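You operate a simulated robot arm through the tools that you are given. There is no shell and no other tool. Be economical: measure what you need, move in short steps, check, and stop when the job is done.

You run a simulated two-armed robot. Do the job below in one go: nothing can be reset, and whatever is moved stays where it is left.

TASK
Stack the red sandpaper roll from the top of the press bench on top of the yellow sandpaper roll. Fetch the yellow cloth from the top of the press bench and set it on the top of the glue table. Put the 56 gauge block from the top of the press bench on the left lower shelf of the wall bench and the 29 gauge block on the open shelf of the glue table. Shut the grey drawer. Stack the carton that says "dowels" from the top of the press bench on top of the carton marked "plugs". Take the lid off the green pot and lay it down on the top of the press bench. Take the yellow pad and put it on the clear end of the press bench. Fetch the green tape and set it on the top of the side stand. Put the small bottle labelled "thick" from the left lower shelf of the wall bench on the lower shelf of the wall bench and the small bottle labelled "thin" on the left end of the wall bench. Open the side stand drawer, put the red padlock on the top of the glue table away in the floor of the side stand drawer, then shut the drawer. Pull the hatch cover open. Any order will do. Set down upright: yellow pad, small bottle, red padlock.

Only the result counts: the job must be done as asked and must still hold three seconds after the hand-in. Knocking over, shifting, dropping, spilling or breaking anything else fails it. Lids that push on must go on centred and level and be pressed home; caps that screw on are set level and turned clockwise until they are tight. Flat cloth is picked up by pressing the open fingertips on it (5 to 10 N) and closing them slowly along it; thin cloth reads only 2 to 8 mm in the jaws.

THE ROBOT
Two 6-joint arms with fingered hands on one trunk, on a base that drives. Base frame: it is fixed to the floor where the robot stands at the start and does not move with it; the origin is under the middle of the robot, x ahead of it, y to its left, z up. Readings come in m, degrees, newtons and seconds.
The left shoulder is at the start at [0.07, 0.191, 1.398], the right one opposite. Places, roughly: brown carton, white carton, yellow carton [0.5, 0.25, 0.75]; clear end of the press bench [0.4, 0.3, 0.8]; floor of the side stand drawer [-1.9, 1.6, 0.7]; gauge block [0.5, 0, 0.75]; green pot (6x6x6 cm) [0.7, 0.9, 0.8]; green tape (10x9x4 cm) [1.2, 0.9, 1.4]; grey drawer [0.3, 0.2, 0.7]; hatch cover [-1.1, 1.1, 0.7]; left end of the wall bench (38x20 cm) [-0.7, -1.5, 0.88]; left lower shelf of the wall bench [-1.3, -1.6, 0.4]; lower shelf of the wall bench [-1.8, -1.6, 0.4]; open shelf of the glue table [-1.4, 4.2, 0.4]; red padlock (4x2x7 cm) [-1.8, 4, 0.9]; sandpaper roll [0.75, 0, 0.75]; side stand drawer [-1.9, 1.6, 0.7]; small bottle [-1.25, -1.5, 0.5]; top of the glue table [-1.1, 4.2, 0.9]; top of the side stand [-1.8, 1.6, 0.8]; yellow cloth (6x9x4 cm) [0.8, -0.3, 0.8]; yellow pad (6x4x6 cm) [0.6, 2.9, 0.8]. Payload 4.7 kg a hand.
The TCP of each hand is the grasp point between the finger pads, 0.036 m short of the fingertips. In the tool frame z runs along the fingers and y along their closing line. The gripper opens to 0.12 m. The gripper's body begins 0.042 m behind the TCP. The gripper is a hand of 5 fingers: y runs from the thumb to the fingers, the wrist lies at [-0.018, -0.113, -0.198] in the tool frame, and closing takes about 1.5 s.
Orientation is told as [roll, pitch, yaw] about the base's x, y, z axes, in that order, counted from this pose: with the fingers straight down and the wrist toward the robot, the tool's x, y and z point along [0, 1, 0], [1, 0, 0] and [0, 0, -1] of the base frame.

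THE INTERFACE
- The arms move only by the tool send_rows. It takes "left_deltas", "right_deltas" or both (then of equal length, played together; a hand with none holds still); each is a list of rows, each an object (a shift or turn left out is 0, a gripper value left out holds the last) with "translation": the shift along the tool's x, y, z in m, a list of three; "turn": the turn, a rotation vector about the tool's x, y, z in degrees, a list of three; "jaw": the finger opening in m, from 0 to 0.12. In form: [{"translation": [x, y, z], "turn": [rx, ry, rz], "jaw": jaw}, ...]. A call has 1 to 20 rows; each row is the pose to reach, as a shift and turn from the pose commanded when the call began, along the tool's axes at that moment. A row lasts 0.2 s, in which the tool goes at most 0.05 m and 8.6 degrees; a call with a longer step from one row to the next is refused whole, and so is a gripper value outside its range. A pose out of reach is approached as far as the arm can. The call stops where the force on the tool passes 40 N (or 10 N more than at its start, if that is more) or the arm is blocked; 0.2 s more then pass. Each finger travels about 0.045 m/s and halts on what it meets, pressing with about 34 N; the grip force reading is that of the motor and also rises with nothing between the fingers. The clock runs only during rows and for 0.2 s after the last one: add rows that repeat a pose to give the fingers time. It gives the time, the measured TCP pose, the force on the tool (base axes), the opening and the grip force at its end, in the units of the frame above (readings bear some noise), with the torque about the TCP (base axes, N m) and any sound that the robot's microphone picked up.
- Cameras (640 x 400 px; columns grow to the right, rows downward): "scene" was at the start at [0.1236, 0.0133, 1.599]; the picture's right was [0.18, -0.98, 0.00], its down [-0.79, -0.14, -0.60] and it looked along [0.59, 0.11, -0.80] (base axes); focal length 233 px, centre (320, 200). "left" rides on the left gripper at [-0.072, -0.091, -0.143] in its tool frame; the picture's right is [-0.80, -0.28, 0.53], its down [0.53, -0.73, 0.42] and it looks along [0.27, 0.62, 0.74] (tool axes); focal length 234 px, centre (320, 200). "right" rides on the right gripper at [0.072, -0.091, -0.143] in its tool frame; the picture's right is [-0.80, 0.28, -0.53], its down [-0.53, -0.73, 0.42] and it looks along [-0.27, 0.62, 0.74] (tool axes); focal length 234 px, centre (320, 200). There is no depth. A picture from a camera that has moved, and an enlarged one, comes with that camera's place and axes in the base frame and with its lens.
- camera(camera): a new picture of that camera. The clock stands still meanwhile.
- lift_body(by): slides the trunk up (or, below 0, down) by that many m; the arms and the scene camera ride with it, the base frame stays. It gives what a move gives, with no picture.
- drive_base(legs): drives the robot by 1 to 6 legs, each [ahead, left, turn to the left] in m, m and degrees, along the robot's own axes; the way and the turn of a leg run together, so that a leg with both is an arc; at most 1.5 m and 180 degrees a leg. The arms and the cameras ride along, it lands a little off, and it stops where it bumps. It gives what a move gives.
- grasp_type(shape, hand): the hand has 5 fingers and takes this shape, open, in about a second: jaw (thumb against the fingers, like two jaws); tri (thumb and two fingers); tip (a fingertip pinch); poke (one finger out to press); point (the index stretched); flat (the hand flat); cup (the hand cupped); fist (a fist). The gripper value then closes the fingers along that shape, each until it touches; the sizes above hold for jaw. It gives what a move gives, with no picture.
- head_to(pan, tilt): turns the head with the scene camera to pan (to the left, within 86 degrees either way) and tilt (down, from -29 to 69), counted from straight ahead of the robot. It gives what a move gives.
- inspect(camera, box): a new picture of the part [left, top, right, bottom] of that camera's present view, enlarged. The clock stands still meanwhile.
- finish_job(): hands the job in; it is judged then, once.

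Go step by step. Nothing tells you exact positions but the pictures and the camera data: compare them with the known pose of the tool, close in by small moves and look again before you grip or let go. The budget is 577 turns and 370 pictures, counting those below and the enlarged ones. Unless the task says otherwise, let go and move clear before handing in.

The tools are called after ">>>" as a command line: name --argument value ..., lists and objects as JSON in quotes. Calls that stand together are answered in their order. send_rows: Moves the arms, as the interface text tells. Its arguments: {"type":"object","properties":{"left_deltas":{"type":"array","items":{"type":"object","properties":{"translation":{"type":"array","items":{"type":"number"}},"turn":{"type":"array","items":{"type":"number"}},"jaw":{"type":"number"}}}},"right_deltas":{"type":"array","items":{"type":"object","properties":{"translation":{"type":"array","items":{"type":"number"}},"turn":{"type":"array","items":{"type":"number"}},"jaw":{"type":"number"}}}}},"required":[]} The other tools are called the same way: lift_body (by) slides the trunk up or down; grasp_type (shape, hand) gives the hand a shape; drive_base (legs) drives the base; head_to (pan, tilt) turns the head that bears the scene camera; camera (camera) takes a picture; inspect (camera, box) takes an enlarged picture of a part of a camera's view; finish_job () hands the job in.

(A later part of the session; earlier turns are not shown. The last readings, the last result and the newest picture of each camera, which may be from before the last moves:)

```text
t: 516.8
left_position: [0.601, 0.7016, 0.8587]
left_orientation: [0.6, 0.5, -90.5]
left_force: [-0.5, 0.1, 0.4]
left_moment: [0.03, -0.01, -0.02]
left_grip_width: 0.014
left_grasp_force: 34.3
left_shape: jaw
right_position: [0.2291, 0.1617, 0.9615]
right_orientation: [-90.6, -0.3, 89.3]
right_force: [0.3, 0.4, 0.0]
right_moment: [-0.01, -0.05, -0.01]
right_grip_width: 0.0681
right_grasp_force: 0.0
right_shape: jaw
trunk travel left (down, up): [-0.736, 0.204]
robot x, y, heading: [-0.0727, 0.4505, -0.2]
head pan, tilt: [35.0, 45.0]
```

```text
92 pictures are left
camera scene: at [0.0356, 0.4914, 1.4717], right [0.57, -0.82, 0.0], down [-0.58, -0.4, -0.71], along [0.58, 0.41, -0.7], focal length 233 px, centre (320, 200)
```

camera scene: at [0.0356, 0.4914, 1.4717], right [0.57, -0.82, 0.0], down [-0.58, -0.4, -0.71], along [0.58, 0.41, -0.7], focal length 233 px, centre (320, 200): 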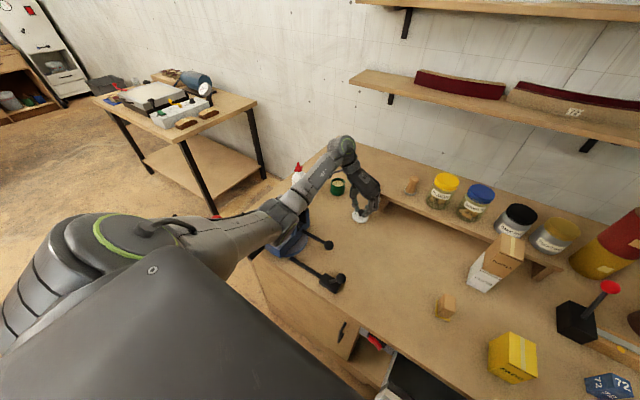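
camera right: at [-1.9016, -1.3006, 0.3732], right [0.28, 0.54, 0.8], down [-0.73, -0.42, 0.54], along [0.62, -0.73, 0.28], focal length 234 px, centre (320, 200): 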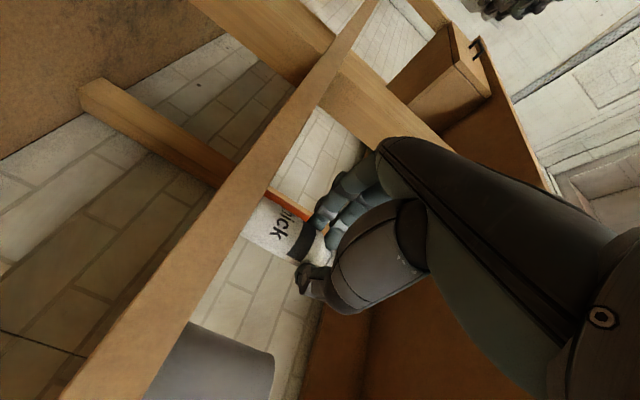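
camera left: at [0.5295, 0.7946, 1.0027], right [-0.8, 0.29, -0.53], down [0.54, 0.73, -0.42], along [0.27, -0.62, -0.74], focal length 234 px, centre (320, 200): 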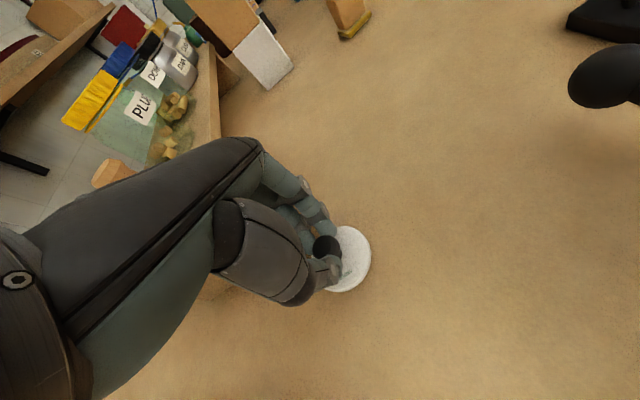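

The elbow rests over the vise. I raise the hand, strafe right 0.2 m, and lay the lid at ≈[0.59,0.50] instead.

>>> send_rows --left_deltas '[{"translation": [0, 0, -0.03]}, {"translation": [0, 0, -0.07]}, {"translation": [0, 0, -0.09]}, {"translation": [0, 0, -0.09]}]'

>>> drive_base --legs '[[0, -0.2, 0]]'

>>> camera --camera "scene"

```text
t: 517.8
left_position: [0.6012, 0.7016, 0.936]
left_orientation: [-0.4, -0.1, -90.6]
left_force: [0.2, -1.2, -0.4]
left_moment: [-0.01, 0.0, 0.0]
left_grip_width: 0.014
left_grasp_force: 33.5
left_shape: jaw
right_position: [0.234, 0.1631, 0.9591]
right_orientation: [-90.3, -0.1, 89.3]
right_force: [0.0, 0.3, 0.0]
right_moment: [0.0, 0.01, 0.01]
right_grip_width: 0.0676
right_grasp_force: 0.1
right_shape: jaw
trunk travel left (down, up): [-0.736, 0.204]
robot x, y, heading: [-0.0744, 0.4529, 0.2]
head pan, tilt: [35.0, 45.0]
```

```text
t: 519.4
left_position: [0.6026, 0.5029, 0.9358]
left_orientation: [-0.6, 0.0, -90.3]
left_force: [-0.7, -0.1, 0.3]
left_moment: [0.02, 0.01, -0.01]
left_grip_width: 0.0141
left_grasp_force: 33.5
left_shape: jaw
right_position: [0.2352, -0.035, 0.9595]
right_orientation: [-90.4, 0.0, 89.6]
right_force: [0.2, 0.6, -0.2]
right_moment: [-0.02, -0.01, -0.02]
right_grip_width: 0.0677
right_grasp_force: 0.0
right_shape: jaw
trunk travel left (down, up): [-0.736, 0.204]
robot x, y, heading: [-0.074, 0.2475, 0.2]
head pan, tilt: [35.0, 45.0]
```

```text
91 pictures are left
camera scene: at [0.0433, 0.2958, 1.4708], right [0.58, -0.82, 0.0], down [-0.58, -0.41, -0.71], along [0.58, 0.41, -0.71], focal length 233 px, centre (320, 200)
```

scene: 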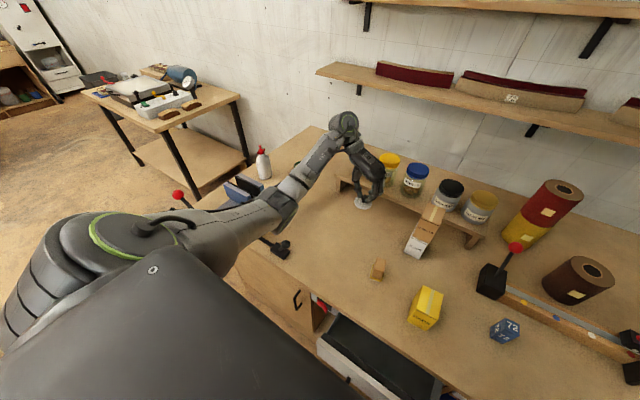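

>>> send_rows --left_deltas '[{"translation": [0, 0, 0.025]}, {"translation": [0, 0, 0.05]}, {"translation": [0, 0, 0.07]}, {"translation": [0, 0, 0.07]}]'

>>> inspect --camera "scene" --box '[210, 120, 410, 290]'

```text
t: 520.4
left_position: [0.6014, 0.5048, 0.8662]
left_orientation: [-0.6, -0.1, -90.4]
left_force: [0.5, -0.2, 0.9]
left_moment: [-0.01, 0.03, -0.04]
left_grip_width: 0.0139
left_grasp_force: 34.1
left_shape: jaw
right_position: [0.2344, -0.035, 0.9606]
right_orientation: [-90.3, -0.1, 89.5]
right_force: [-0.5, 0.7, -0.3]
right_moment: [0.01, 0.02, 0.01]
right_grip_width: 0.0678
right_grasp_force: 0.0
right_shape: jaw
trunk travel left (down, up): [-0.736, 0.204]
robot x, y, heading: [-0.0762, 0.2475, 0.4]
head pan, tilt: [35.0, 45.0]
```

```text
2.35 times, centred on (310, 205) of scene
camera zoom: at [0.0431, 0.2961, 1.4708], right [0.58, -0.82, 0.0], down [-0.58, -0.41, -0.71], along [0.58, 0.41, -0.71], focal length 548 px, centre (344, 188)
```

zoom: 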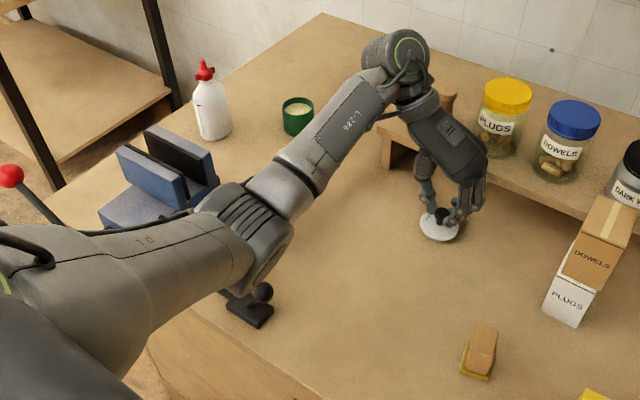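

>>> send_rows --left_deltas '[{"translation": [0, 0, 0.008]}, {"translation": [0, 0, 0.016]}, {"translation": [0, 0, 0.022]}, {"translation": [0, 0, 0.022]}]'

```text
t: 521.2
left_position: [0.6018, 0.5053, 0.8547]
left_orientation: [0.4, -0.2, -90.7]
left_force: [-10.1, 1.4, 25.9]
left_moment: [-0.05, 0.31, -0.09]
left_grip_width: 0.0162
left_grasp_force: 33.8
left_shape: jaw
right_position: [0.2318, -0.0344, 0.9616]
right_orientation: [-90.4, -0.1, 89.5]
right_force: [0.0, 0.4, 0.8]
right_moment: [-0.01, -0.02, 0.0]
right_grip_width: 0.0678
right_grasp_force: 0.1
right_shape: jaw
trunk travel left (down, up): [-0.736, 0.204]
robot x, y, heading: [-0.0681, 0.2499, 0.2]
head pan, tilt: [35.0, 45.0]
stopped in row 4 (left hand): the force on the tool passed its limit (the readings are from after the stop); the commanded pose is now the measured one
```

Contact. I ease up a little, open and rise.

>>> send_rows --left_deltas '[{"translation": [0, 0, -0.003], "jaw": 0.02}, {"translation": [0, 0, -0.004], "jaw": 0.03}, {"translation": [0, 0, -0.004], "jaw": 0.045}, {"translation": [0, 0, -0.004], "jaw": 0.06}, {"translation": [0, 0, -0.004], "jaw": 0.07}, {"translation": [0, 0, -0.004], "jaw": 0.07}]'

>>> send_rows --left_deltas '[{"translation": [0, 0, -0.03]}, {"translation": [0, 0, -0.07]}, {"translation": [0, 0, -0.11]}, {"translation": [0, 0, -0.15]}, {"translation": [0, 0, -0.15]}]'

>>> inspect --camera "scene" --box '[210, 120, 410, 290]'

```text
t: 522.6
left_position: [0.603, 0.5044, 0.8537]
left_orientation: [0.1, 0.0, -90.5]
left_force: [0.3, -0.6, 0.7]
left_moment: [0.04, -0.05, 0.01]
left_grip_width: 0.0695
left_grasp_force: 0.0
left_shape: jaw
right_position: [0.233, -0.0339, 0.9602]
right_orientation: [-90.2, -0.1, 89.6]
right_force: [-1.2, -0.2, 0.8]
right_moment: [0.0, 0.01, 0.04]
right_grip_width: 0.0679
right_grasp_force: 0.0
right_shape: jaw
trunk travel left (down, up): [-0.736, 0.204]
robot x, y, heading: [-0.0744, 0.2475, 0.4]
head pan, tilt: [35.0, 45.0]
```

```text
t: 523.8
left_position: [0.6058, 0.5067, 1.0029]
left_orientation: [0.0, -0.1, -90.5]
left_force: [0.3, 1.0, -0.1]
left_moment: [0.03, 0.02, 0.02]
left_grip_width: 0.0694
left_grasp_force: 0.1
left_shape: jaw
right_position: [0.2352, -0.0344, 0.9598]
right_orientation: [-90.4, -0.2, 89.5]
right_force: [0.3, -0.5, 0.2]
right_moment: [0.01, 0.01, -0.02]
right_grip_width: 0.068
right_grasp_force: 0.0
right_shape: jaw
trunk travel left (down, up): [-0.736, 0.204]
robot x, y, heading: [-0.0745, 0.2496, 0.3]
head pan, tilt: [35.0, 45.0]
```

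```text
2.35 times, centred on (310, 205) of scene
camera zoom: at [0.0435, 0.2964, 1.4707], right [0.58, -0.82, 0.0], down [-0.58, -0.41, -0.71], along [0.58, 0.41, -0.71], focal length 548 px, centre (344, 188)
```

zoom: 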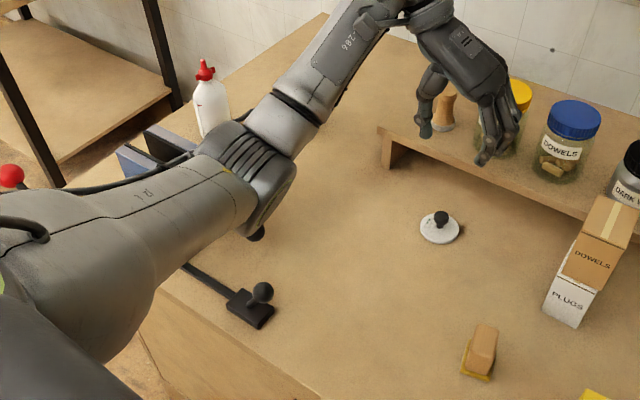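

The lid is laid down. Next, the grey drawer: the right hand (already pointing forward) will push it shut. I raise the left hand, back off, and lower the right hand.

>>> send_rows --left_deltas '[{"translation": [0, 0, -0.04]}, {"translation": [0, 0, -0.08]}, {"translation": [0, 0, -0.11]}, {"translation": [0, 0, -0.11]}]'

>>> drive_base --legs '[[-0.32, 0, 0]]'

>>> send_rows --right_deltas '[{"translation": [0.04, 0, 0.01], "jaw": 0.03}, {"translation": [0.08, 0, 0.02], "jaw": 0.0}, {"translation": [0.12, 0, 0.03]}, {"translation": [0.16, 0, 0.04]}, {"translation": [0.2, 0, 0.05]}, {"translation": [0.24, 0, 0.05]}, {"translation": [0.27, 0, 0.05]}, {"translation": [0.27, 0, 0.05]}]'

>>> head_to --pan 0 --tilt 55

>>> camera --camera "scene"

```text
t: 524.8
left_position: [0.6095, 0.5061, 1.1045]
left_orientation: [0.9, -1.3, -89.9]
left_force: [-0.3, -0.9, -0.1]
left_moment: [0.02, -0.03, 0.07]
left_grip_width: 0.0694
left_grasp_force: 0.1
left_shape: jaw
left hand out of reach, approached as far as the arm can: row 2, 3, 4
right_position: [0.2345, -0.035, 0.959]
right_orientation: [-90.3, -0.1, 89.5]
right_force: [-0.4, 0.3, 1.1]
right_moment: [0.0, -0.02, 0.01]
right_grip_width: 0.0678
right_grasp_force: 0.0
right_shape: jaw
trunk travel left (down, up): [-0.736, 0.204]
robot x, y, heading: [-0.0758, 0.2534, 0.1]
head pan, tilt: [35.0, 45.0]
```

```text
t: 526.9
left_position: [0.2954, 0.5061, 1.1033]
left_orientation: [0.9, -1.3, -89.5]
left_force: [0.1, 0.1, -0.8]
left_moment: [-0.01, 0.01, 0.03]
left_grip_width: 0.0695
left_grasp_force: 0.1
left_shape: jaw
right_position: [-0.0784, -0.0348, 0.9598]
right_orientation: [-90.2, -0.1, 89.8]
right_force: [-1.4, 1.4, -0.7]
right_moment: [0.0, -0.02, -0.02]
right_grip_width: 0.0677
right_grasp_force: 0.1
right_shape: jaw
trunk travel left (down, up): [-0.736, 0.204]
robot x, y, heading: [-0.3893, 0.2488, 0.3]
head pan, tilt: [35.0, 45.0]
```

```text
t: 528.7
left_position: [0.2958, 0.5065, 1.1046]
left_orientation: [1.0, -1.3, -89.5]
left_force: [-0.2, -0.1, -0.5]
left_moment: [-0.02, 0.04, -0.07]
left_grip_width: 0.0694
left_grasp_force: 0.0
left_shape: jaw
right_position: [0.0257, -0.0035, 0.8215]
right_orientation: [-86.4, 0.7, 89.4]
right_force: [-0.3, 0.4, -0.4]
right_moment: [0.0, 0.02, -0.02]
right_grip_width: 0.0003
right_grasp_force: 33.7
right_shape: jaw
right hand out of reach, approached as far as the arm can: row 1, 2, 3, 4, 5, 6, 7, 8
trunk travel left (down, up): [-0.736, 0.204]
robot x, y, heading: [-0.3858, 0.2472, 0.9]
head pan, tilt: [35.0, 45.0]
```

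```text
t: 529.7
left_position: [0.2957, 0.5065, 1.1031]
left_orientation: [0.9, -1.4, -89.7]
left_force: [-0.1, -0.2, -0.2]
left_moment: [0.03, 0.01, 0.0]
left_grip_width: 0.0696
left_grasp_force: 0.1
left_shape: jaw
right_position: [0.0254, -0.0047, 0.8201]
right_orientation: [-86.5, 0.7, 89.4]
right_force: [-0.3, -0.3, -0.4]
right_moment: [0.01, 0.0, 0.01]
right_grip_width: 0.0
right_grasp_force: 33.6
right_shape: jaw
trunk travel left (down, up): [-0.736, 0.204]
robot x, y, heading: [-0.3855, 0.2485, 0.6]
head pan, tilt: [0.0, 55.0]
```

```text
88 pictures are left
camera scene: at [-0.2643, 0.2485, 1.4574], right [0.01, -1.0, 0.0], down [-0.82, -0.01, -0.57], along [0.57, 0.0, -0.82], focal length 233 px, centre (320, 200)
```

scene: 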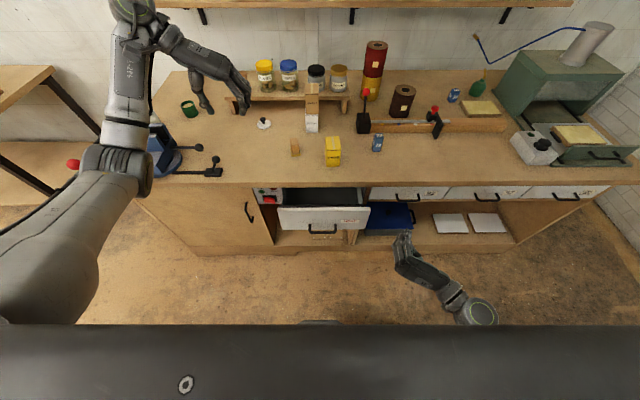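

Reach is limited; I turn the base 30° left so the right hand faces the drawer centre, then lower the trunk.

>>> drive_base --legs '[[-0.04, 0, 0], [0, 0, 30]]'

>>> lift_body --by -0.14

>>> head_to --pan -30 --tilt 60

>>> camera --camera "scene"

>>> camera --camera "right"

```text
t: 532.1
left_position: [0.0382, 0.8088, 1.1035]
left_orientation: [1.0, -1.2, -60.1]
left_force: [-0.8, -0.2, -0.4]
left_moment: [0.0, 0.02, -0.02]
left_grip_width: 0.0694
left_grasp_force: 0.1
left_shape: jaw
right_position: [0.0558, 0.2312, 0.8207]
right_orientation: [-86.5, 0.7, 118.9]
right_force: [0.1, 1.1, 0.6]
right_moment: [-0.01, 0.0, -0.03]
right_grip_width: 0.0003
right_grasp_force: 34.3
right_shape: jaw
trunk travel left (down, up): [-0.736, 0.204]
robot x, y, heading: [-0.4281, 0.2428, 30.1]
head pan, tilt: [0.0, 55.0]
```

```text
t: 533.7
left_position: [0.0381, 0.8093, 0.9643]
left_orientation: [1.1, -1.3, -60.2]
left_force: [0.3, 0.5, -0.4]
left_moment: [0.0, 0.0, -0.02]
left_grip_width: 0.0695
left_grasp_force: 0.1
left_shape: jaw
right_position: [0.0561, 0.2308, 0.6806]
right_orientation: [-86.4, 0.7, 118.9]
right_force: [0.0, -0.1, -0.1]
right_moment: [-0.02, 0.0, -0.03]
right_grip_width: 0.0
right_grasp_force: 34.3
right_shape: jaw
trunk travel left (down, up): [-0.596, 0.344]
robot x, y, heading: [-0.4273, 0.2491, 29.9]
head pan, tilt: [0.0, 55.0]
```

```text
t: 534.7
left_position: [0.0392, 0.8085, 0.9635]
left_orientation: [0.9, -1.3, -60.1]
left_force: [0.1, -0.6, -0.4]
left_moment: [0.02, 0.0, 0.01]
left_grip_width: 0.0695
left_grasp_force: 0.0
left_shape: jaw
right_position: [0.0562, 0.2308, 0.6804]
right_orientation: [-86.3, 0.7, 118.9]
right_force: [0.1, -0.8, 0.4]
right_moment: [-0.02, 0.0, 0.01]
right_grip_width: 0.0
right_grasp_force: 34.3
right_shape: jaw
trunk travel left (down, up): [-0.596, 0.344]
robot x, y, heading: [-0.4255, 0.2492, 29.7]
head pan, tilt: [-30.0, 60.0]
```

```text
87 pictures are left
camera scene: at [-0.3171, 0.2723, 1.3113], right [0.0, -1.0, 0.0], down [-0.87, 0.0, -0.5], along [0.5, 0.0, -0.87], focal length 233 px, centre (320, 200)
```

scene: 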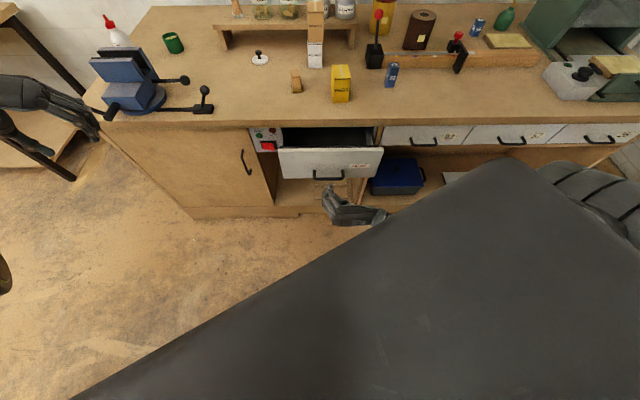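

```text
86 pictures are left
camera right: at [-0.0295, 0.0811, 0.6178], right [-0.55, 0.02, 0.83], down [0.75, -0.42, 0.51], along [0.36, 0.91, 0.21], focal length 234 px, centre (320, 200)
```

right: 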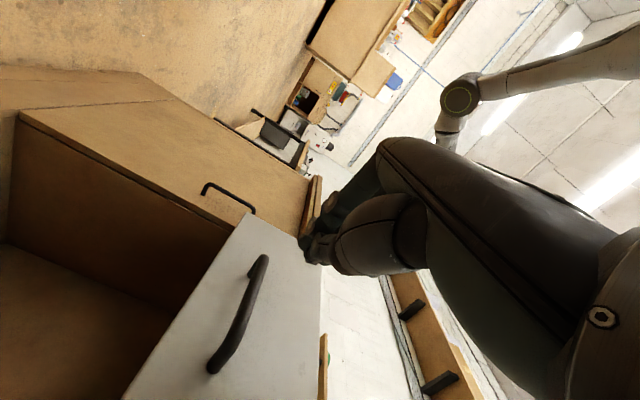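

>>> drive_base --legs '[[0.104, -0.06, 0]]'

>>> drive_base --legs '[[0.078, -0.045, 0]]'

>>> camera --camera "scene"

```text
t: 535.9
left_position: [0.158, 0.8077, 0.9632]
left_orientation: [0.9, -1.2, -60.1]
left_force: [0.2, 0.2, -0.4]
left_moment: [0.04, 0.03, -0.01]
left_grip_width: 0.0698
left_grasp_force: 0.1
left_shape: jaw
right_position: [0.1757, 0.2304, 0.6796]
right_orientation: [-86.2, 0.6, 118.8]
right_force: [-0.6, -0.7, 0.8]
right_moment: [-0.02, 0.0, 0.0]
right_grip_width: 0.0001
right_grasp_force: 34.4
right_shape: jaw
trunk travel left (down, up): [-0.596, 0.344]
robot x, y, heading: [-0.3111, 0.2464, 29.7]
head pan, tilt: [-30.0, 60.0]
```

```text
t: 537.2
left_position: [0.248, 0.8069, 0.9644]
left_orientation: [1.0, -1.3, -60.0]
left_force: [-0.4, 0.7, 0.3]
left_moment: [0.02, 0.03, 0.05]
left_grip_width: 0.0694
left_grasp_force: 0.0
left_shape: jaw
right_position: [0.2634, 0.2301, 0.6802]
right_orientation: [-86.2, 0.5, 119.5]
right_force: [0.3, 0.0, -0.8]
right_moment: [-0.01, 0.01, 0.0]
right_grip_width: 0.0
right_grasp_force: 33.7
right_shape: jaw
trunk travel left (down, up): [-0.596, 0.344]
robot x, y, heading: [-0.2185, 0.247, 29.8]
head pan, tilt: [-30.0, 60.0]
stopped in leg 1: the force on the tool passed its limit (the readings are from after the stop); the commanded pose is now the measured one
```

```text
85 pictures are left
camera scene: at [-0.1073, 0.2703, 1.3113], right [0.0, -1.0, 0.0], down [-0.87, 0.0, -0.5], along [0.5, 0.0, -0.87], focal length 233 px, centre (320, 200)
```

scene: 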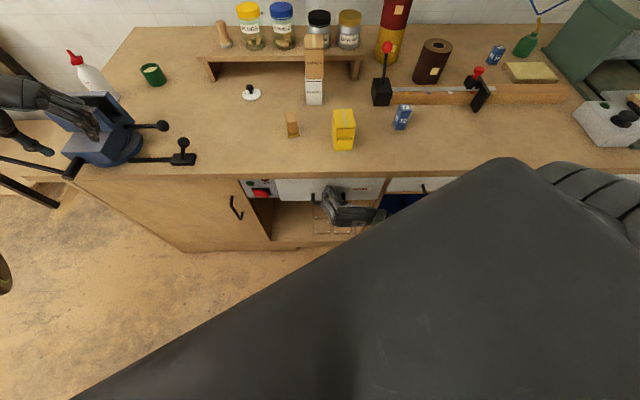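

>>> drive_base --legs '[[-0.13, 0.075, 0]]'

>>> inspect --camera "scene" --box '[220, 110, 460, 240]'

```text
t: 538.5
left_position: [0.0995, 0.8093, 0.9644]
left_orientation: [0.9, -1.2, -59.9]
left_force: [0.2, 0.2, -0.1]
left_moment: [-0.01, -0.06, -0.01]
left_grip_width: 0.0697
left_grasp_force: 0.2
left_shape: jaw
right_position: [0.1149, 0.2331, 0.6812]
right_orientation: [-86.3, 0.5, 119.5]
right_force: [-0.3, 0.3, -0.8]
right_moment: [-0.03, 0.01, 0.0]
right_grip_width: 0.0001
right_grasp_force: 33.6
right_shape: jaw
trunk travel left (down, up): [-0.596, 0.344]
robot x, y, heading: [-0.3623, 0.2441, 29.9]
head pan, tilt: [-30.0, 60.0]
```

```text
2.67 times, centred on (340, 175) of scene
camera zoom: at [-0.2561, 0.2727, 1.3114], right [0.0, -1.0, 0.0], down [-0.87, 0.0, -0.5], along [0.5, 0.0, -0.87], focal length 621 px, centre (267, 267)
```

zoom: 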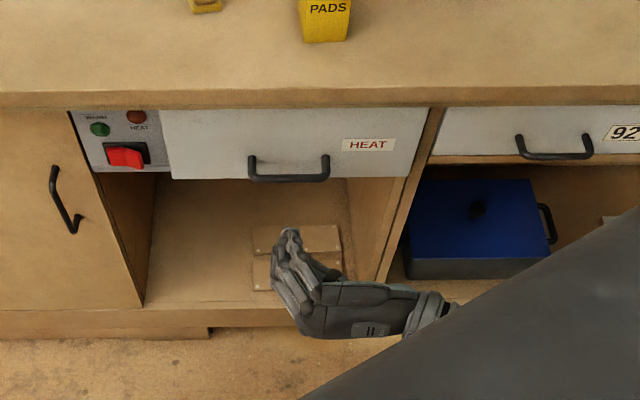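

The grey drawer is shut. Next the green tape on the upper shelf: I raise the trunk and drive into the gap north of the bench, facing south.

>>> lift_body --by 0.34

>>> drive_base --legs '[[0, 0, -60], [0, 0, -60], [-1.28, -0.05, 0]]'

>>> head_to --pan 50 --tilt 20

>>> camera --camera "scene"

```text
t: 541.9
left_position: [0.0995, 0.81, 1.3042]
left_orientation: [1.0, -1.3, -59.9]
left_force: [0.4, 0.3, -0.1]
left_moment: [-0.02, -0.02, 0.01]
left_grip_width: 0.0694
left_grasp_force: 0.1
left_shape: jaw
right_position: [0.1157, 0.2338, 1.0201]
right_orientation: [-86.2, 0.7, 119.5]
right_force: [-1.1, -0.7, 0.2]
right_moment: [0.0, 0.05, -0.02]
right_grip_width: 0.0
right_grasp_force: 34.1
right_shape: jaw
trunk travel left (down, up): [-0.936, 0.004]
robot x, y, heading: [-0.3678, 0.2474, 30.1]
head pan, tilt: [-30.0, 60.0]
```

```text
t: 553.6
left_position: [-0.1428, 0.8306, 1.3043]
left_orientation: [0.9, -1.2, -179.8]
left_force: [0.2, 0.2, 0.2]
left_moment: [-0.01, 0.03, 0.02]
left_grip_width: 0.0696
left_grasp_force: 0.2
left_shape: jaw
right_position: [-0.651, 1.1054, 1.0195]
right_orientation: [-86.2, 0.5, -0.3]
right_force: [-0.4, -0.2, -0.1]
right_moment: [0.0, -0.02, -0.01]
right_grip_width: 0.0
right_grasp_force: 33.6
right_shape: jaw
trunk travel left (down, up): [-0.936, 0.004]
robot x, y, heading: [-0.3977, 1.5165, -90.2]
head pan, tilt: [-30.0, 60.0]
```

```text
t: 555.1
left_position: [-0.1436, 0.8319, 1.3049]
left_orientation: [1.0, -1.3, -179.8]
left_force: [0.9, -0.2, 0.7]
left_moment: [-0.03, -0.01, -0.01]
left_grip_width: 0.0696
left_grasp_force: 0.0
left_shape: jaw
right_position: [-0.6498, 1.1063, 1.0187]
right_orientation: [-86.2, 0.5, -0.2]
right_force: [0.7, 0.6, -0.2]
right_moment: [0.0, -0.02, 0.0]
right_grip_width: 0.0
right_grasp_force: 34.3
right_shape: jaw
trunk travel left (down, up): [-0.936, 0.004]
robot x, y, heading: [-0.3966, 1.5135, -89.9]
head pan, tilt: [50.0, 20.0]
```

```text
83 pictures are left
camera scene: at [-0.3268, 1.4058, 1.7094], right [-0.64, -0.77, 0.0], down [-0.26, 0.22, -0.94], along [0.72, -0.6, -0.34], focal length 233 px, centre (320, 200)
```

scene: 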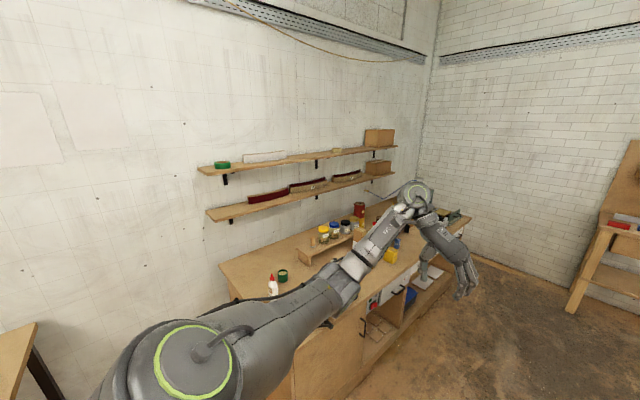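

Tape at ≈[1.20,0.944], shelf z≈1.40. It is better reached facing east with the right hand tilted 45°. I turn and drive into the gap.

>>> drive_base --legs '[[0, 0, 90], [0.85, -0.09, 0]]'

>>> send_rows --right_deltas '[{"translation": [-0.045, 0, 0], "jaw": 0.06}, {"translation": [-0.09, 0, 0], "jaw": 0.12}, {"translation": [-0.135, 0, 0]}, {"translation": [-0.18, 0, 0]}, {"translation": [-0.225, 0, 0]}, {"translation": [-0.27, 0, 0]}, {"translation": [-0.315, 0, 0]}, {"translation": [-0.36, 0, 0]}, {"translation": [-0.405, 0, 0]}, {"translation": [-0.45, 0, 0]}, {"translation": [-0.5, 0, 0]}, {"translation": [-0.5, 0, 0]}]'

>>> head_to --pan -30 --tilt 20

>>> camera --camera "scene"

```text
t: 563.4
left_position: [1.1216, 1.6426, 1.3049]
left_orientation: [1.0, -1.3, -91.2]
left_force: [0.5, 0.4, 0.1]
left_moment: [-0.02, 0.04, -0.04]
left_grip_width: 0.0697
left_grasp_force: 0.2
left_shape: jaw
right_position: [0.8351, 1.1425, 1.0204]
right_orientation: [-86.1, 0.6, 88.0]
right_force: [-0.3, 0.2, 0.0]
right_moment: [-0.05, -0.02, -0.01]
right_grip_width: 0.0001
right_grasp_force: 33.5
right_shape: jaw
trunk travel left (down, up): [-0.936, 0.004]
robot x, y, heading: [0.4354, 1.4046, -1.2]
head pan, tilt: [50.0, 20.0]
```

```text
t: 566.0
left_position: [1.1251, 1.6435, 1.3026]
left_orientation: [1.0, -1.4, -91.3]
left_force: [-0.4, -0.4, -0.4]
left_moment: [0.0, 0.03, -0.03]
left_grip_width: 0.0696
left_grasp_force: 0.1
left_shape: jaw
right_position: [0.9526, 1.0927, 1.5443]
right_orientation: [-86.1, 0.6, 88.1]
right_force: [-0.6, -0.4, -0.1]
right_moment: [0.01, -0.01, -0.04]
right_grip_width: 0.1199
right_grasp_force: 0.0
right_shape: jaw
right hand out of reach, approached as far as the arm can: row 4, 5, 6, 7, 8, 9, 10, 11, 12
trunk travel left (down, up): [-0.936, 0.004]
robot x, y, heading: [0.4333, 1.4047, -1.6]
head pan, tilt: [50.0, 20.0]
```

```text
t: 567.5
left_position: [1.1246, 1.6423, 1.3039]
left_orientation: [1.0, -1.3, -91.4]
left_force: [0.2, -0.4, 0.1]
left_moment: [0.02, 0.0, -0.03]
left_grip_width: 0.0693
left_grasp_force: 0.1
left_shape: jaw
right_position: [0.953, 1.0913, 1.5443]
right_orientation: [-86.1, 0.5, 88.2]
right_force: [0.4, 0.2, 0.8]
right_moment: [0.02, 0.02, 0.0]
right_grip_width: 0.12
right_grasp_force: 0.0
right_shape: jaw
trunk travel left (down, up): [-0.936, 0.004]
robot x, y, heading: [0.4343, 1.404, -1.0]
head pan, tilt: [-30.0, 20.0]
```

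```text
82 pictures are left
camera scene: at [0.5636, 1.3544, 1.7094], right [-0.52, -0.85, 0.0], down [-0.29, 0.18, -0.94], along [0.8, -0.49, -0.34], focal length 233 px, centre (320, 200)
```

scene: 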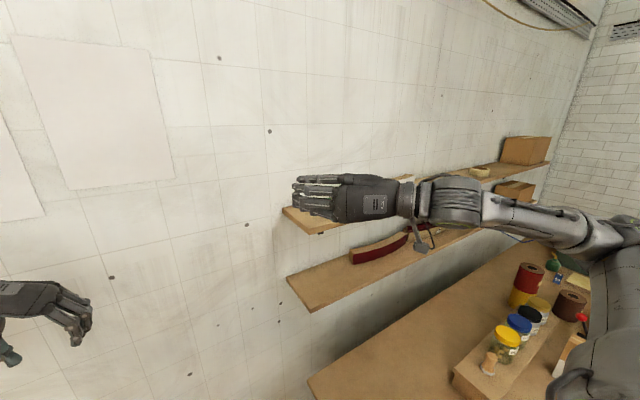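

>>> camera --camera "right"

```text
81 pictures are left
camera right: at [0.8015, 1.0048, 1.4811], right [-0.46, 0.3, 0.83], down [0.44, -0.74, 0.51], along [0.77, 0.6, 0.21], focal length 234 px, centre (320, 200)
```

right: 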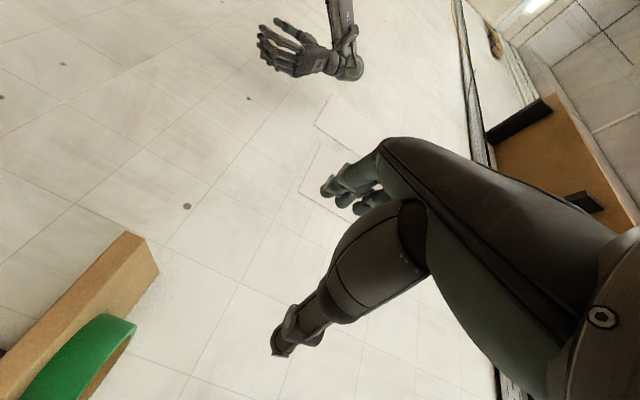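

The tape is an open ring lying flat. A vertical hand would be best; I test whether it is reachable at that height.

>>> send_rows --right_deltas '[{"turn": [0, 8, 0]}, {"turn": [0, 16, 0]}, {"turn": [0, 24, 0]}, {"turn": [0, 32, 0]}, {"turn": [0, 40, 0]}, {"turn": [0, 48, 0]}, {"turn": [0, 56, 0]}, {"turn": [0, 64, 0]}, {"turn": [0, 72, 0]}, {"turn": [0, 80, 0]}, {"turn": [0, 86, 0]}, {"turn": [0, 86, 0]}]'

>>> camera --camera "scene"

>>> camera --camera "right"

```text
t: 570.1
left_position: [1.124, 1.643, 1.3028]
left_orientation: [0.8, -1.2, -91.3]
left_force: [0.3, -0.6, 1.4]
left_moment: [-0.02, -0.02, 0.01]
left_grip_width: 0.0698
left_grasp_force: 0.0
left_shape: jaw
right_position: [0.9237, 1.0941, 1.5287]
right_orientation: [-0.7, -0.6, 87.8]
right_force: [0.1, 0.1, -0.3]
right_moment: [0.01, -0.02, -0.01]
right_grip_width: 0.1199
right_grasp_force: 0.0
right_shape: jaw
right hand out of reach, approached as far as the arm can: row 10, 11, 12
trunk travel left (down, up): [-0.936, 0.004]
robot x, y, heading: [0.4317, 1.4031, -1.5]
head pan, tilt: [-30.0, 20.0]
```

```text
80 pictures are left
camera scene: at [0.564, 1.3552, 1.7094], right [-0.52, -0.85, 0.0], down [-0.29, 0.18, -0.94], along [0.8, -0.49, -0.34], focal length 233 px, centre (320, 200)
```

scene: 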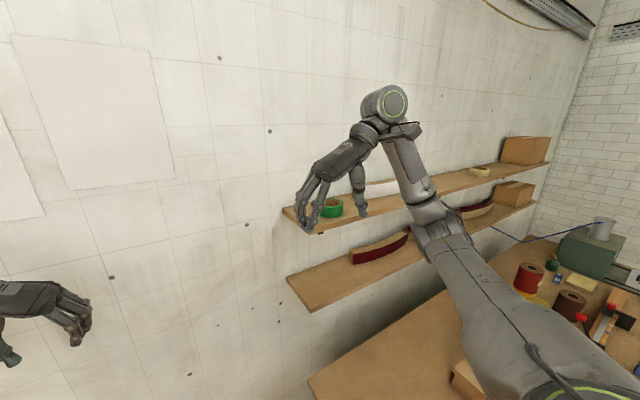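

```text
79 pictures are left
camera right: at [0.8464, 1.0052, 1.6707], right [0.81, 0.24, 0.54], down [0.51, -0.75, -0.43], along [0.3, 0.62, -0.73], focal length 234 px, centre (320, 200)
```

right: 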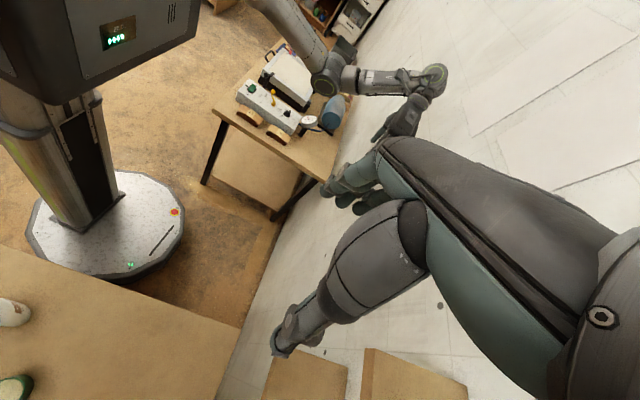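

Vertical works at this height. Tape ≈[1.13,0.957]. I pull the left hand back, drive 0.1 m ahead, and bring the right hand over the tape.

>>> send_rows --left_deltas '[{"translation": [-0.04, 0, 0]}, {"translation": [-0.08, 0, 0]}, {"translation": [-0.13, 0, 0]}, {"translation": [-0.13, 0, 0]}]' --right_deltas '[{"translation": [-0.02, -0.04, 0]}, {"translation": [-0.05, -0.075, 0]}, {"translation": [-0.08, -0.11, 0]}, {"translation": [-0.1, -0.15, 0]}]'

>>> drive_base --legs '[[0.1, 0, 1]]'

>>> inspect --camera "scene" --box '[230, 100, 430, 280]'

>>> camera --camera "right"

```text
t: 571.1
left_position: [0.9935, 1.6437, 1.3017]
left_orientation: [1.0, -1.1, -91.3]
left_force: [-0.7, 0.5, 0.6]
left_moment: [-0.01, 0.0, -0.01]
left_grip_width: 0.0696
left_grasp_force: 0.0
left_shape: jaw
right_position: [0.9587, 0.9598, 1.4823]
right_orientation: [-2.1, -1.3, 86.9]
right_force: [-0.5, -0.1, -0.1]
right_moment: [0.02, 0.02, -0.03]
right_grip_width: 0.1201
right_grasp_force: 0.1
right_shape: jaw
right hand out of reach, approached as far as the arm can: row 1, 2, 3, 4
trunk travel left (down, up): [-0.936, 0.004]
robot x, y, heading: [0.4372, 1.4073, -1.3]
head pan, tilt: [-30.0, 20.0]
```

```text
t: 572.2
left_position: [1.0847, 1.6545, 1.3036]
left_orientation: [1.2, -1.4, -90.4]
left_force: [-0.9, 0.3, 0.1]
left_moment: [0.0, -0.07, 0.02]
left_grip_width: 0.0696
left_grasp_force: 0.0
left_shape: jaw
right_position: [1.0617, 0.9685, 1.4855]
right_orientation: [-2.3, -1.2, 87.9]
right_force: [-0.4, -0.4, 0.3]
right_moment: [-0.02, -0.06, 0.0]
right_grip_width: 0.12
right_grasp_force: 0.1
right_shape: jaw
trunk travel left (down, up): [-0.936, 0.004]
robot x, y, heading: [0.532, 1.4037, -0.4]
head pan, tilt: [-30.0, 20.0]
```

```text
2.22 times, centred on (330, 190) of scene
camera zoom: at [0.6579, 1.3554, 1.7102], right [-0.51, -0.86, 0.0], down [-0.29, 0.17, -0.94], along [0.81, -0.47, -0.34], focal length 518 px, centre (298, 222)
```

zoom: 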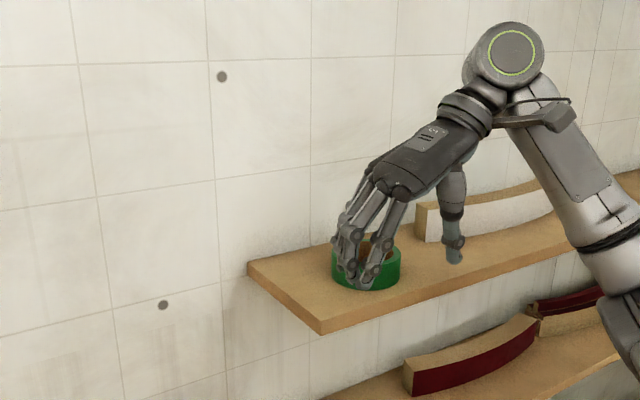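

```text
77 pictures are left
camera right: at [0.9795, 0.8793, 1.6231], right [0.79, 0.24, 0.56], down [0.52, -0.74, -0.42], along [0.32, 0.62, -0.71], focal length 234 px, centre (320, 200)
```

right: 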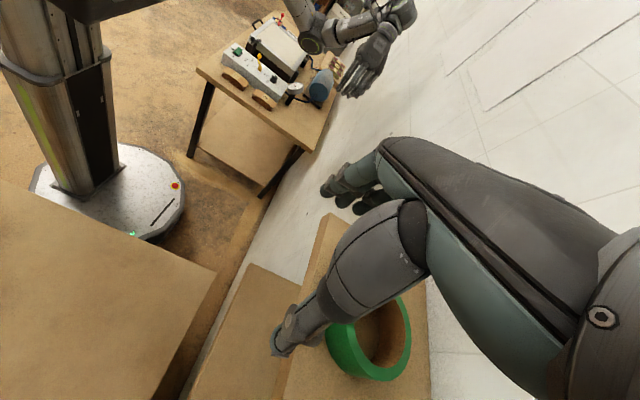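

Combining views, ring centre ≈[1.178,0.943], top z≈1.41. I move above it.

>>> send_rows --right_deltas '[{"translation": [-0.03, -0.01, 0], "turn": [0, 1.2, 0]}, {"translation": [-0.06, -0.02, 0], "turn": [-1, 2.2, 0]}, {"translation": [-0.09, -0.03, 0], "turn": [-1, 2.2, 0]}, {"translation": [-0.118, -0.039, 0], "turn": [-1, 2.2, 0]}, {"translation": [-0.118, -0.039, 0], "turn": [-1, 2.2, 0]}]'

>>> camera --camera "right"

>>> inspect --camera "scene" --box '[250, 120, 410, 260]'

```text
t: 573.4
left_position: [1.0881, 1.6533, 1.3033]
left_orientation: [1.0, -1.3, -90.3]
left_force: [0.5, 0.8, 1.0]
left_moment: [0.02, 0.0, -0.03]
left_grip_width: 0.0696
left_grasp_force: 0.0
left_shape: jaw
right_position: [1.1285, 0.9557, 1.4386]
right_orientation: [-2.5, -4.1, 86.1]
right_force: [-0.2, 0.3, -0.1]
right_moment: [-0.04, 0.03, -0.01]
right_grip_width: 0.1202
right_grasp_force: 0.1
right_shape: jaw
right hand out of reach, approached as far as the arm can: row 1, 2, 3, 4, 5
trunk travel left (down, up): [-0.936, 0.004]
robot x, y, heading: [0.5364, 1.4014, -0.2]
head pan, tilt: [-30.0, 20.0]
```

```text
76 pictures are left
camera right: at [1.0435, 0.8611, 1.5713], right [0.79, 0.18, 0.58], down [0.5, -0.74, -0.45], along [0.34, 0.65, -0.68], focal length 234 px, centre (320, 200)
```

right: 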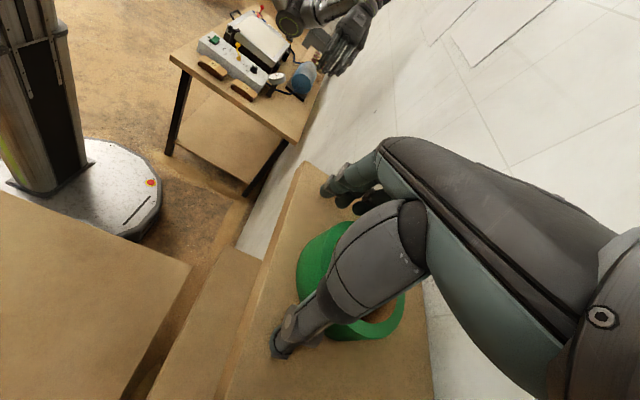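

```text
2.86 times, centred on (330, 190) of scene
camera zoom: at [0.663, 1.3554, 1.7096], right [-0.51, -0.86, 0.0], down [-0.29, 0.17, -0.94], along [0.81, -0.47, -0.34], focal length 665 px, centre (291, 229)
```

zoom: 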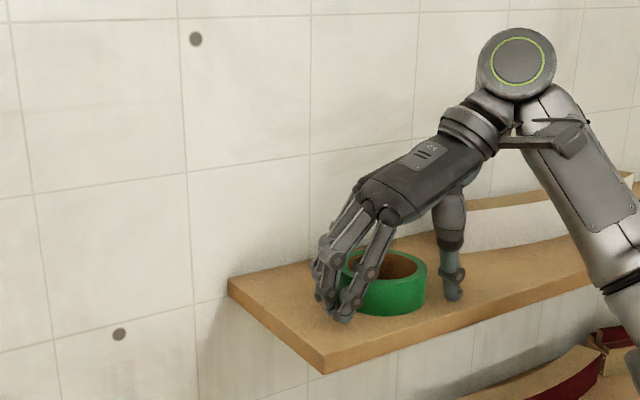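

>>> drive_base --legs '[[-0.06, 0, 0]]'

>>> send_rows --right_deltas '[{"translation": [0.03, 0.0, -0.025], "turn": [-2, 2, 0]}, {"translation": [0.06, -0.003, -0.05], "turn": [-4, 2.5, 0]}, {"translation": [0.065, -0.005, -0.055], "turn": [-4, 2.5, 0]}, {"translation": [0.065, -0.005, -0.055], "turn": [-4, 2.5, 0]}]' --left_deltas '[{"translation": [-0.04, 0, 0]}, {"translation": [-0.08, 0, 0]}, {"translation": [-0.1, 0, 0]}, {"translation": [-0.1, 0, 0]}]'

```text
t: 574.4
left_position: [1.0405, 1.6556, 1.2956]
left_orientation: [0.5, -1.4, -90.3]
left_force: [0.4, 0.1, -0.5]
left_moment: [-0.05, 0.13, -0.03]
left_grip_width: 0.0696
left_grasp_force: 0.0
left_shape: jaw
right_position: [1.082, 0.9573, 1.4319]
right_orientation: [-1.9, -4.1, 86.1]
right_force: [1.3, 0.1, -0.5]
right_moment: [-0.01, 0.16, 0.02]
right_grip_width: 0.12
right_grasp_force: 0.1
right_shape: jaw
trunk travel left (down, up): [-0.936, 0.004]
robot x, y, heading: [0.475, 1.4049, -0.5]
head pan, tilt: [-30.0, 20.0]
```

```text
t: 575.4
left_position: [0.9295, 1.655, 1.3]
left_orientation: [1.0, -1.3, -90.2]
left_force: [1.1, -0.9, -0.2]
left_moment: [0.0, 0.02, 0.01]
left_grip_width: 0.0695
left_grasp_force: 0.0
left_shape: jaw
right_position: [1.0033, 0.9524, 1.4899]
right_orientation: [0.1, -8.2, 86.2]
right_force: [-0.3, -1.2, -0.2]
right_moment: [-0.03, 0.01, 0.01]
right_grip_width: 0.1199
right_grasp_force: 0.1
right_shape: jaw
trunk travel left (down, up): [-0.936, 0.004]
robot x, y, heading: [0.4744, 1.4048, -0.1]
head pan, tilt: [-30.0, 20.0]
```

>>> send_rows --right_deltas '[{"turn": [4, 0, 0]}, {"turn": [8.2, 0, 0], "translation": [0, -0.004, 0]}, {"turn": [8.2, 0, 0], "translation": [0, -0.004, 0]}]'

>>> drive_base --legs '[[0.173, 0, 0]]'

>>> camera --camera "right"

>>> inspect --camera "scene" --box '[230, 120, 430, 290]'

```text
t: 576.2
left_position: [0.9292, 1.6541, 1.2998]
left_orientation: [0.9, -1.2, -90.2]
left_force: [-1.0, -0.9, -0.5]
left_moment: [0.01, 0.0, 0.02]
left_grip_width: 0.0695
left_grasp_force: 0.1
left_shape: jaw
right_position: [0.9919, 0.9525, 1.4813]
right_orientation: [-0.2, -0.2, 86.1]
right_force: [-0.4, -0.4, 0.3]
right_moment: [-0.02, -0.02, -0.02]
right_grip_width: 0.12
right_grasp_force: 0.0
right_shape: jaw
right hand out of reach, approached as far as the arm can: row 2, 3
trunk travel left (down, up): [-0.936, 0.004]
robot x, y, heading: [0.4768, 1.4011, -0.5]
head pan, tilt: [-30.0, 20.0]
```

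```text
t: 577.7
left_position: [1.0964, 1.6551, 1.3003]
left_orientation: [1.1, -1.4, -90.2]
left_force: [0.4, 0.3, -0.1]
left_moment: [0.02, -0.04, 0.01]
left_grip_width: 0.0695
left_grasp_force: 0.1
left_shape: jaw
right_position: [1.1602, 0.9538, 1.4825]
right_orientation: [-0.4, -0.2, 86.2]
right_force: [0.0, -0.7, -0.1]
right_moment: [-0.01, -0.07, -0.02]
right_grip_width: 0.1198
right_grasp_force: 0.2
right_shape: jaw
trunk travel left (down, up): [-0.936, 0.004]
robot x, y, heading: [0.6451, 1.4041, -0.3]
head pan, tilt: [-30.0, 20.0]
```

```text
74 pictures are left
camera right: at [1.0806, 0.8672, 1.6247], right [0.82, 0.22, 0.53], down [0.48, -0.77, -0.42], along [0.31, 0.6, -0.73], focal length 234 px, centre (320, 200)
```

right: 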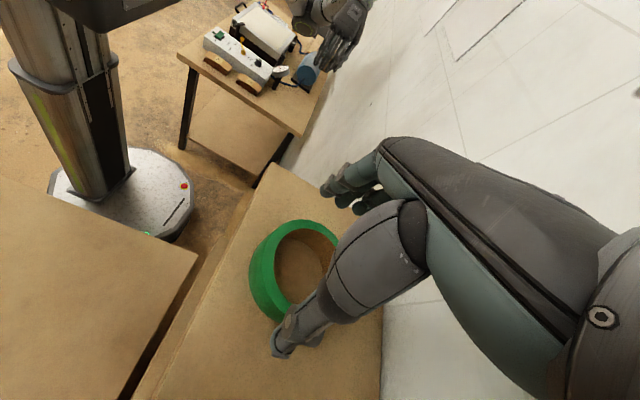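

```text
2.35 times, centred on (330, 205) of scene
camera zoom: at [0.7706, 1.3558, 1.7099], right [-0.5, -0.86, 0.0], down [-0.29, 0.17, -0.94], along [0.81, -0.47, -0.34], focal length 548 px, centre (296, 188)
```

zoom: 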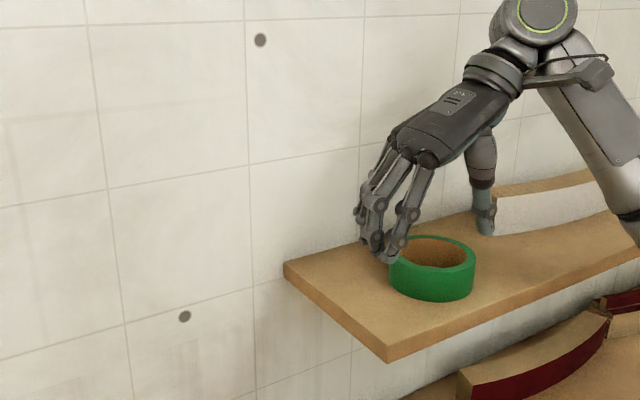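

Ring centre ≈[1.165,0.941], top ≈1.435. I shift 1.2 cm and lower with the trunk.

>>> drive_base --legs '[[0.004, -0.013, 0]]'

>>> lift_body --by -0.04

>>> camera --camera "right"

>>> inspect --camera "scene" --box '[280, 140, 440, 260]'

```text
t: 578.4
left_position: [1.1024, 1.6476, 1.2987]
left_orientation: [1.0, -1.5, -90.0]
left_force: [-0.1, 0.9, 0.0]
left_moment: [-0.07, -0.02, 0.0]
left_grip_width: 0.0696
left_grasp_force: 0.1
left_shape: jaw
right_position: [1.1665, 0.9438, 1.4831]
right_orientation: [-0.2, 0.0, 86.2]
right_force: [0.1, 0.8, 0.2]
right_moment: [-0.03, -0.01, 0.04]
right_grip_width: 0.1201
right_grasp_force: 0.1
right_shape: jaw
trunk travel left (down, up): [-0.936, 0.004]
robot x, y, heading: [0.6487, 1.3892, -0.3]
head pan, tilt: [-30.0, 20.0]
```

```text
t: 579.3
left_position: [1.1039, 1.6421, 1.2592]
left_orientation: [0.9, -1.3, -90.1]
left_force: [0.5, 0.2, -0.4]
left_moment: [0.0, 0.0, -0.01]
left_grip_width: 0.0695
left_grasp_force: 0.2
left_shape: jaw
right_position: [1.1694, 0.9407, 1.4406]
right_orientation: [-0.2, -0.2, 86.3]
right_force: [-0.9, 0.4, 0.2]
right_moment: [0.03, 0.03, -0.03]
right_grip_width: 0.12
right_grasp_force: 0.1
right_shape: jaw
trunk travel left (down, up): [-0.896, 0.044]
robot x, y, heading: [0.6483, 1.3899, -0.3]
head pan, tilt: [-30.0, 20.0]
```

```text
72 pictures are left
camera right: at [1.0894, 0.855, 1.5835], right [0.82, 0.22, 0.53], down [0.48, -0.76, -0.42], along [0.31, 0.6, -0.73], focal length 234 px, centre (320, 200)
```

right: 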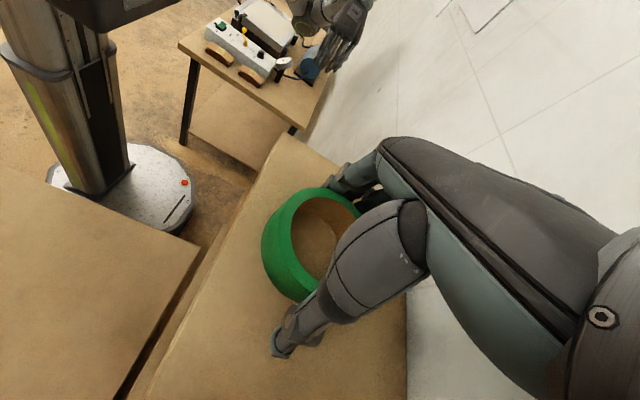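

```text
3.33 times, centred on (360, 200) of scene
camera zoom: at [0.7794, 1.3432, 1.6694], right [-0.5, -0.87, 0.0], down [-0.3, 0.17, -0.94], along [0.81, -0.47, -0.34], focal length 776 px, centre (187, 200)
```

zoom: 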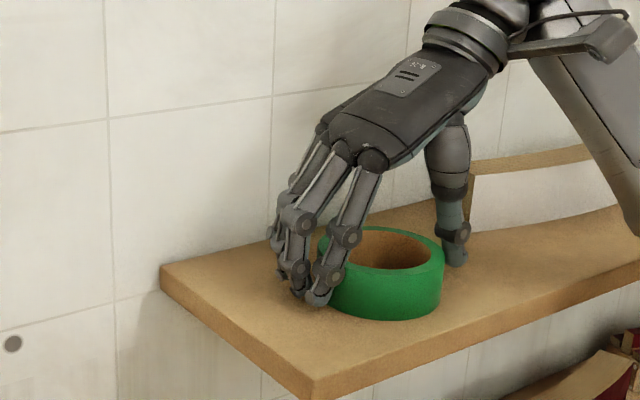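

Fingers straddle the ring. I close.

>>> send_rows --right_deltas '[{"jaw": 0.11}, {"jaw": 0.1}, {"jaw": 0.09}, {"jaw": 0.08}, {"jaw": 0.07}, {"jaw": 0.06}, {"jaw": 0.06}, {"jaw": 0.06}]'

>>> inspect --camera "scene" --box '[280, 140, 440, 260]'

```text
t: 581.1
left_position: [1.1036, 1.6433, 1.2589]
left_orientation: [0.9, -1.3, -90.1]
left_force: [0.0, -0.7, 0.8]
left_moment: [0.02, -0.05, -0.01]
left_grip_width: 0.0695
left_grasp_force: 0.0
left_shape: jaw
right_position: [1.1683, 0.9405, 1.4424]
right_orientation: [-0.3, -0.3, 86.2]
right_force: [0.1, 0.7, -0.2]
right_moment: [-0.03, 0.0, 0.01]
right_grip_width: 0.0842
right_grasp_force: 34.0
right_shape: jaw
trunk travel left (down, up): [-0.896, 0.044]
robot x, y, heading: [0.6484, 1.3927, -0.2]
head pan, tilt: [-30.0, 20.0]
```

```text
3.33 times, centred on (360, 200) of scene
camera zoom: at [0.7793, 1.3426, 1.6694], right [-0.5, -0.86, 0.0], down [-0.3, 0.17, -0.94], along [0.81, -0.47, -0.34], focal length 776 px, centre (187, 200)
```

zoom: 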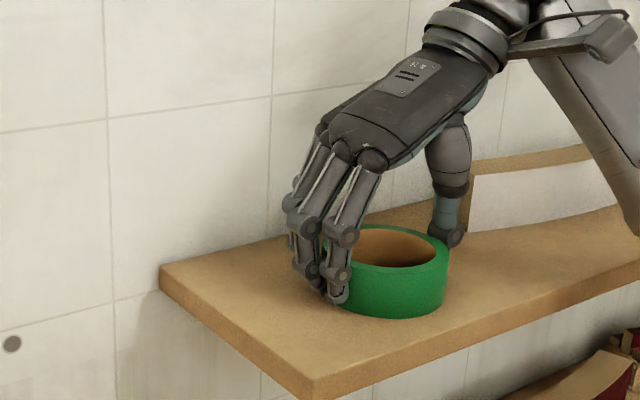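

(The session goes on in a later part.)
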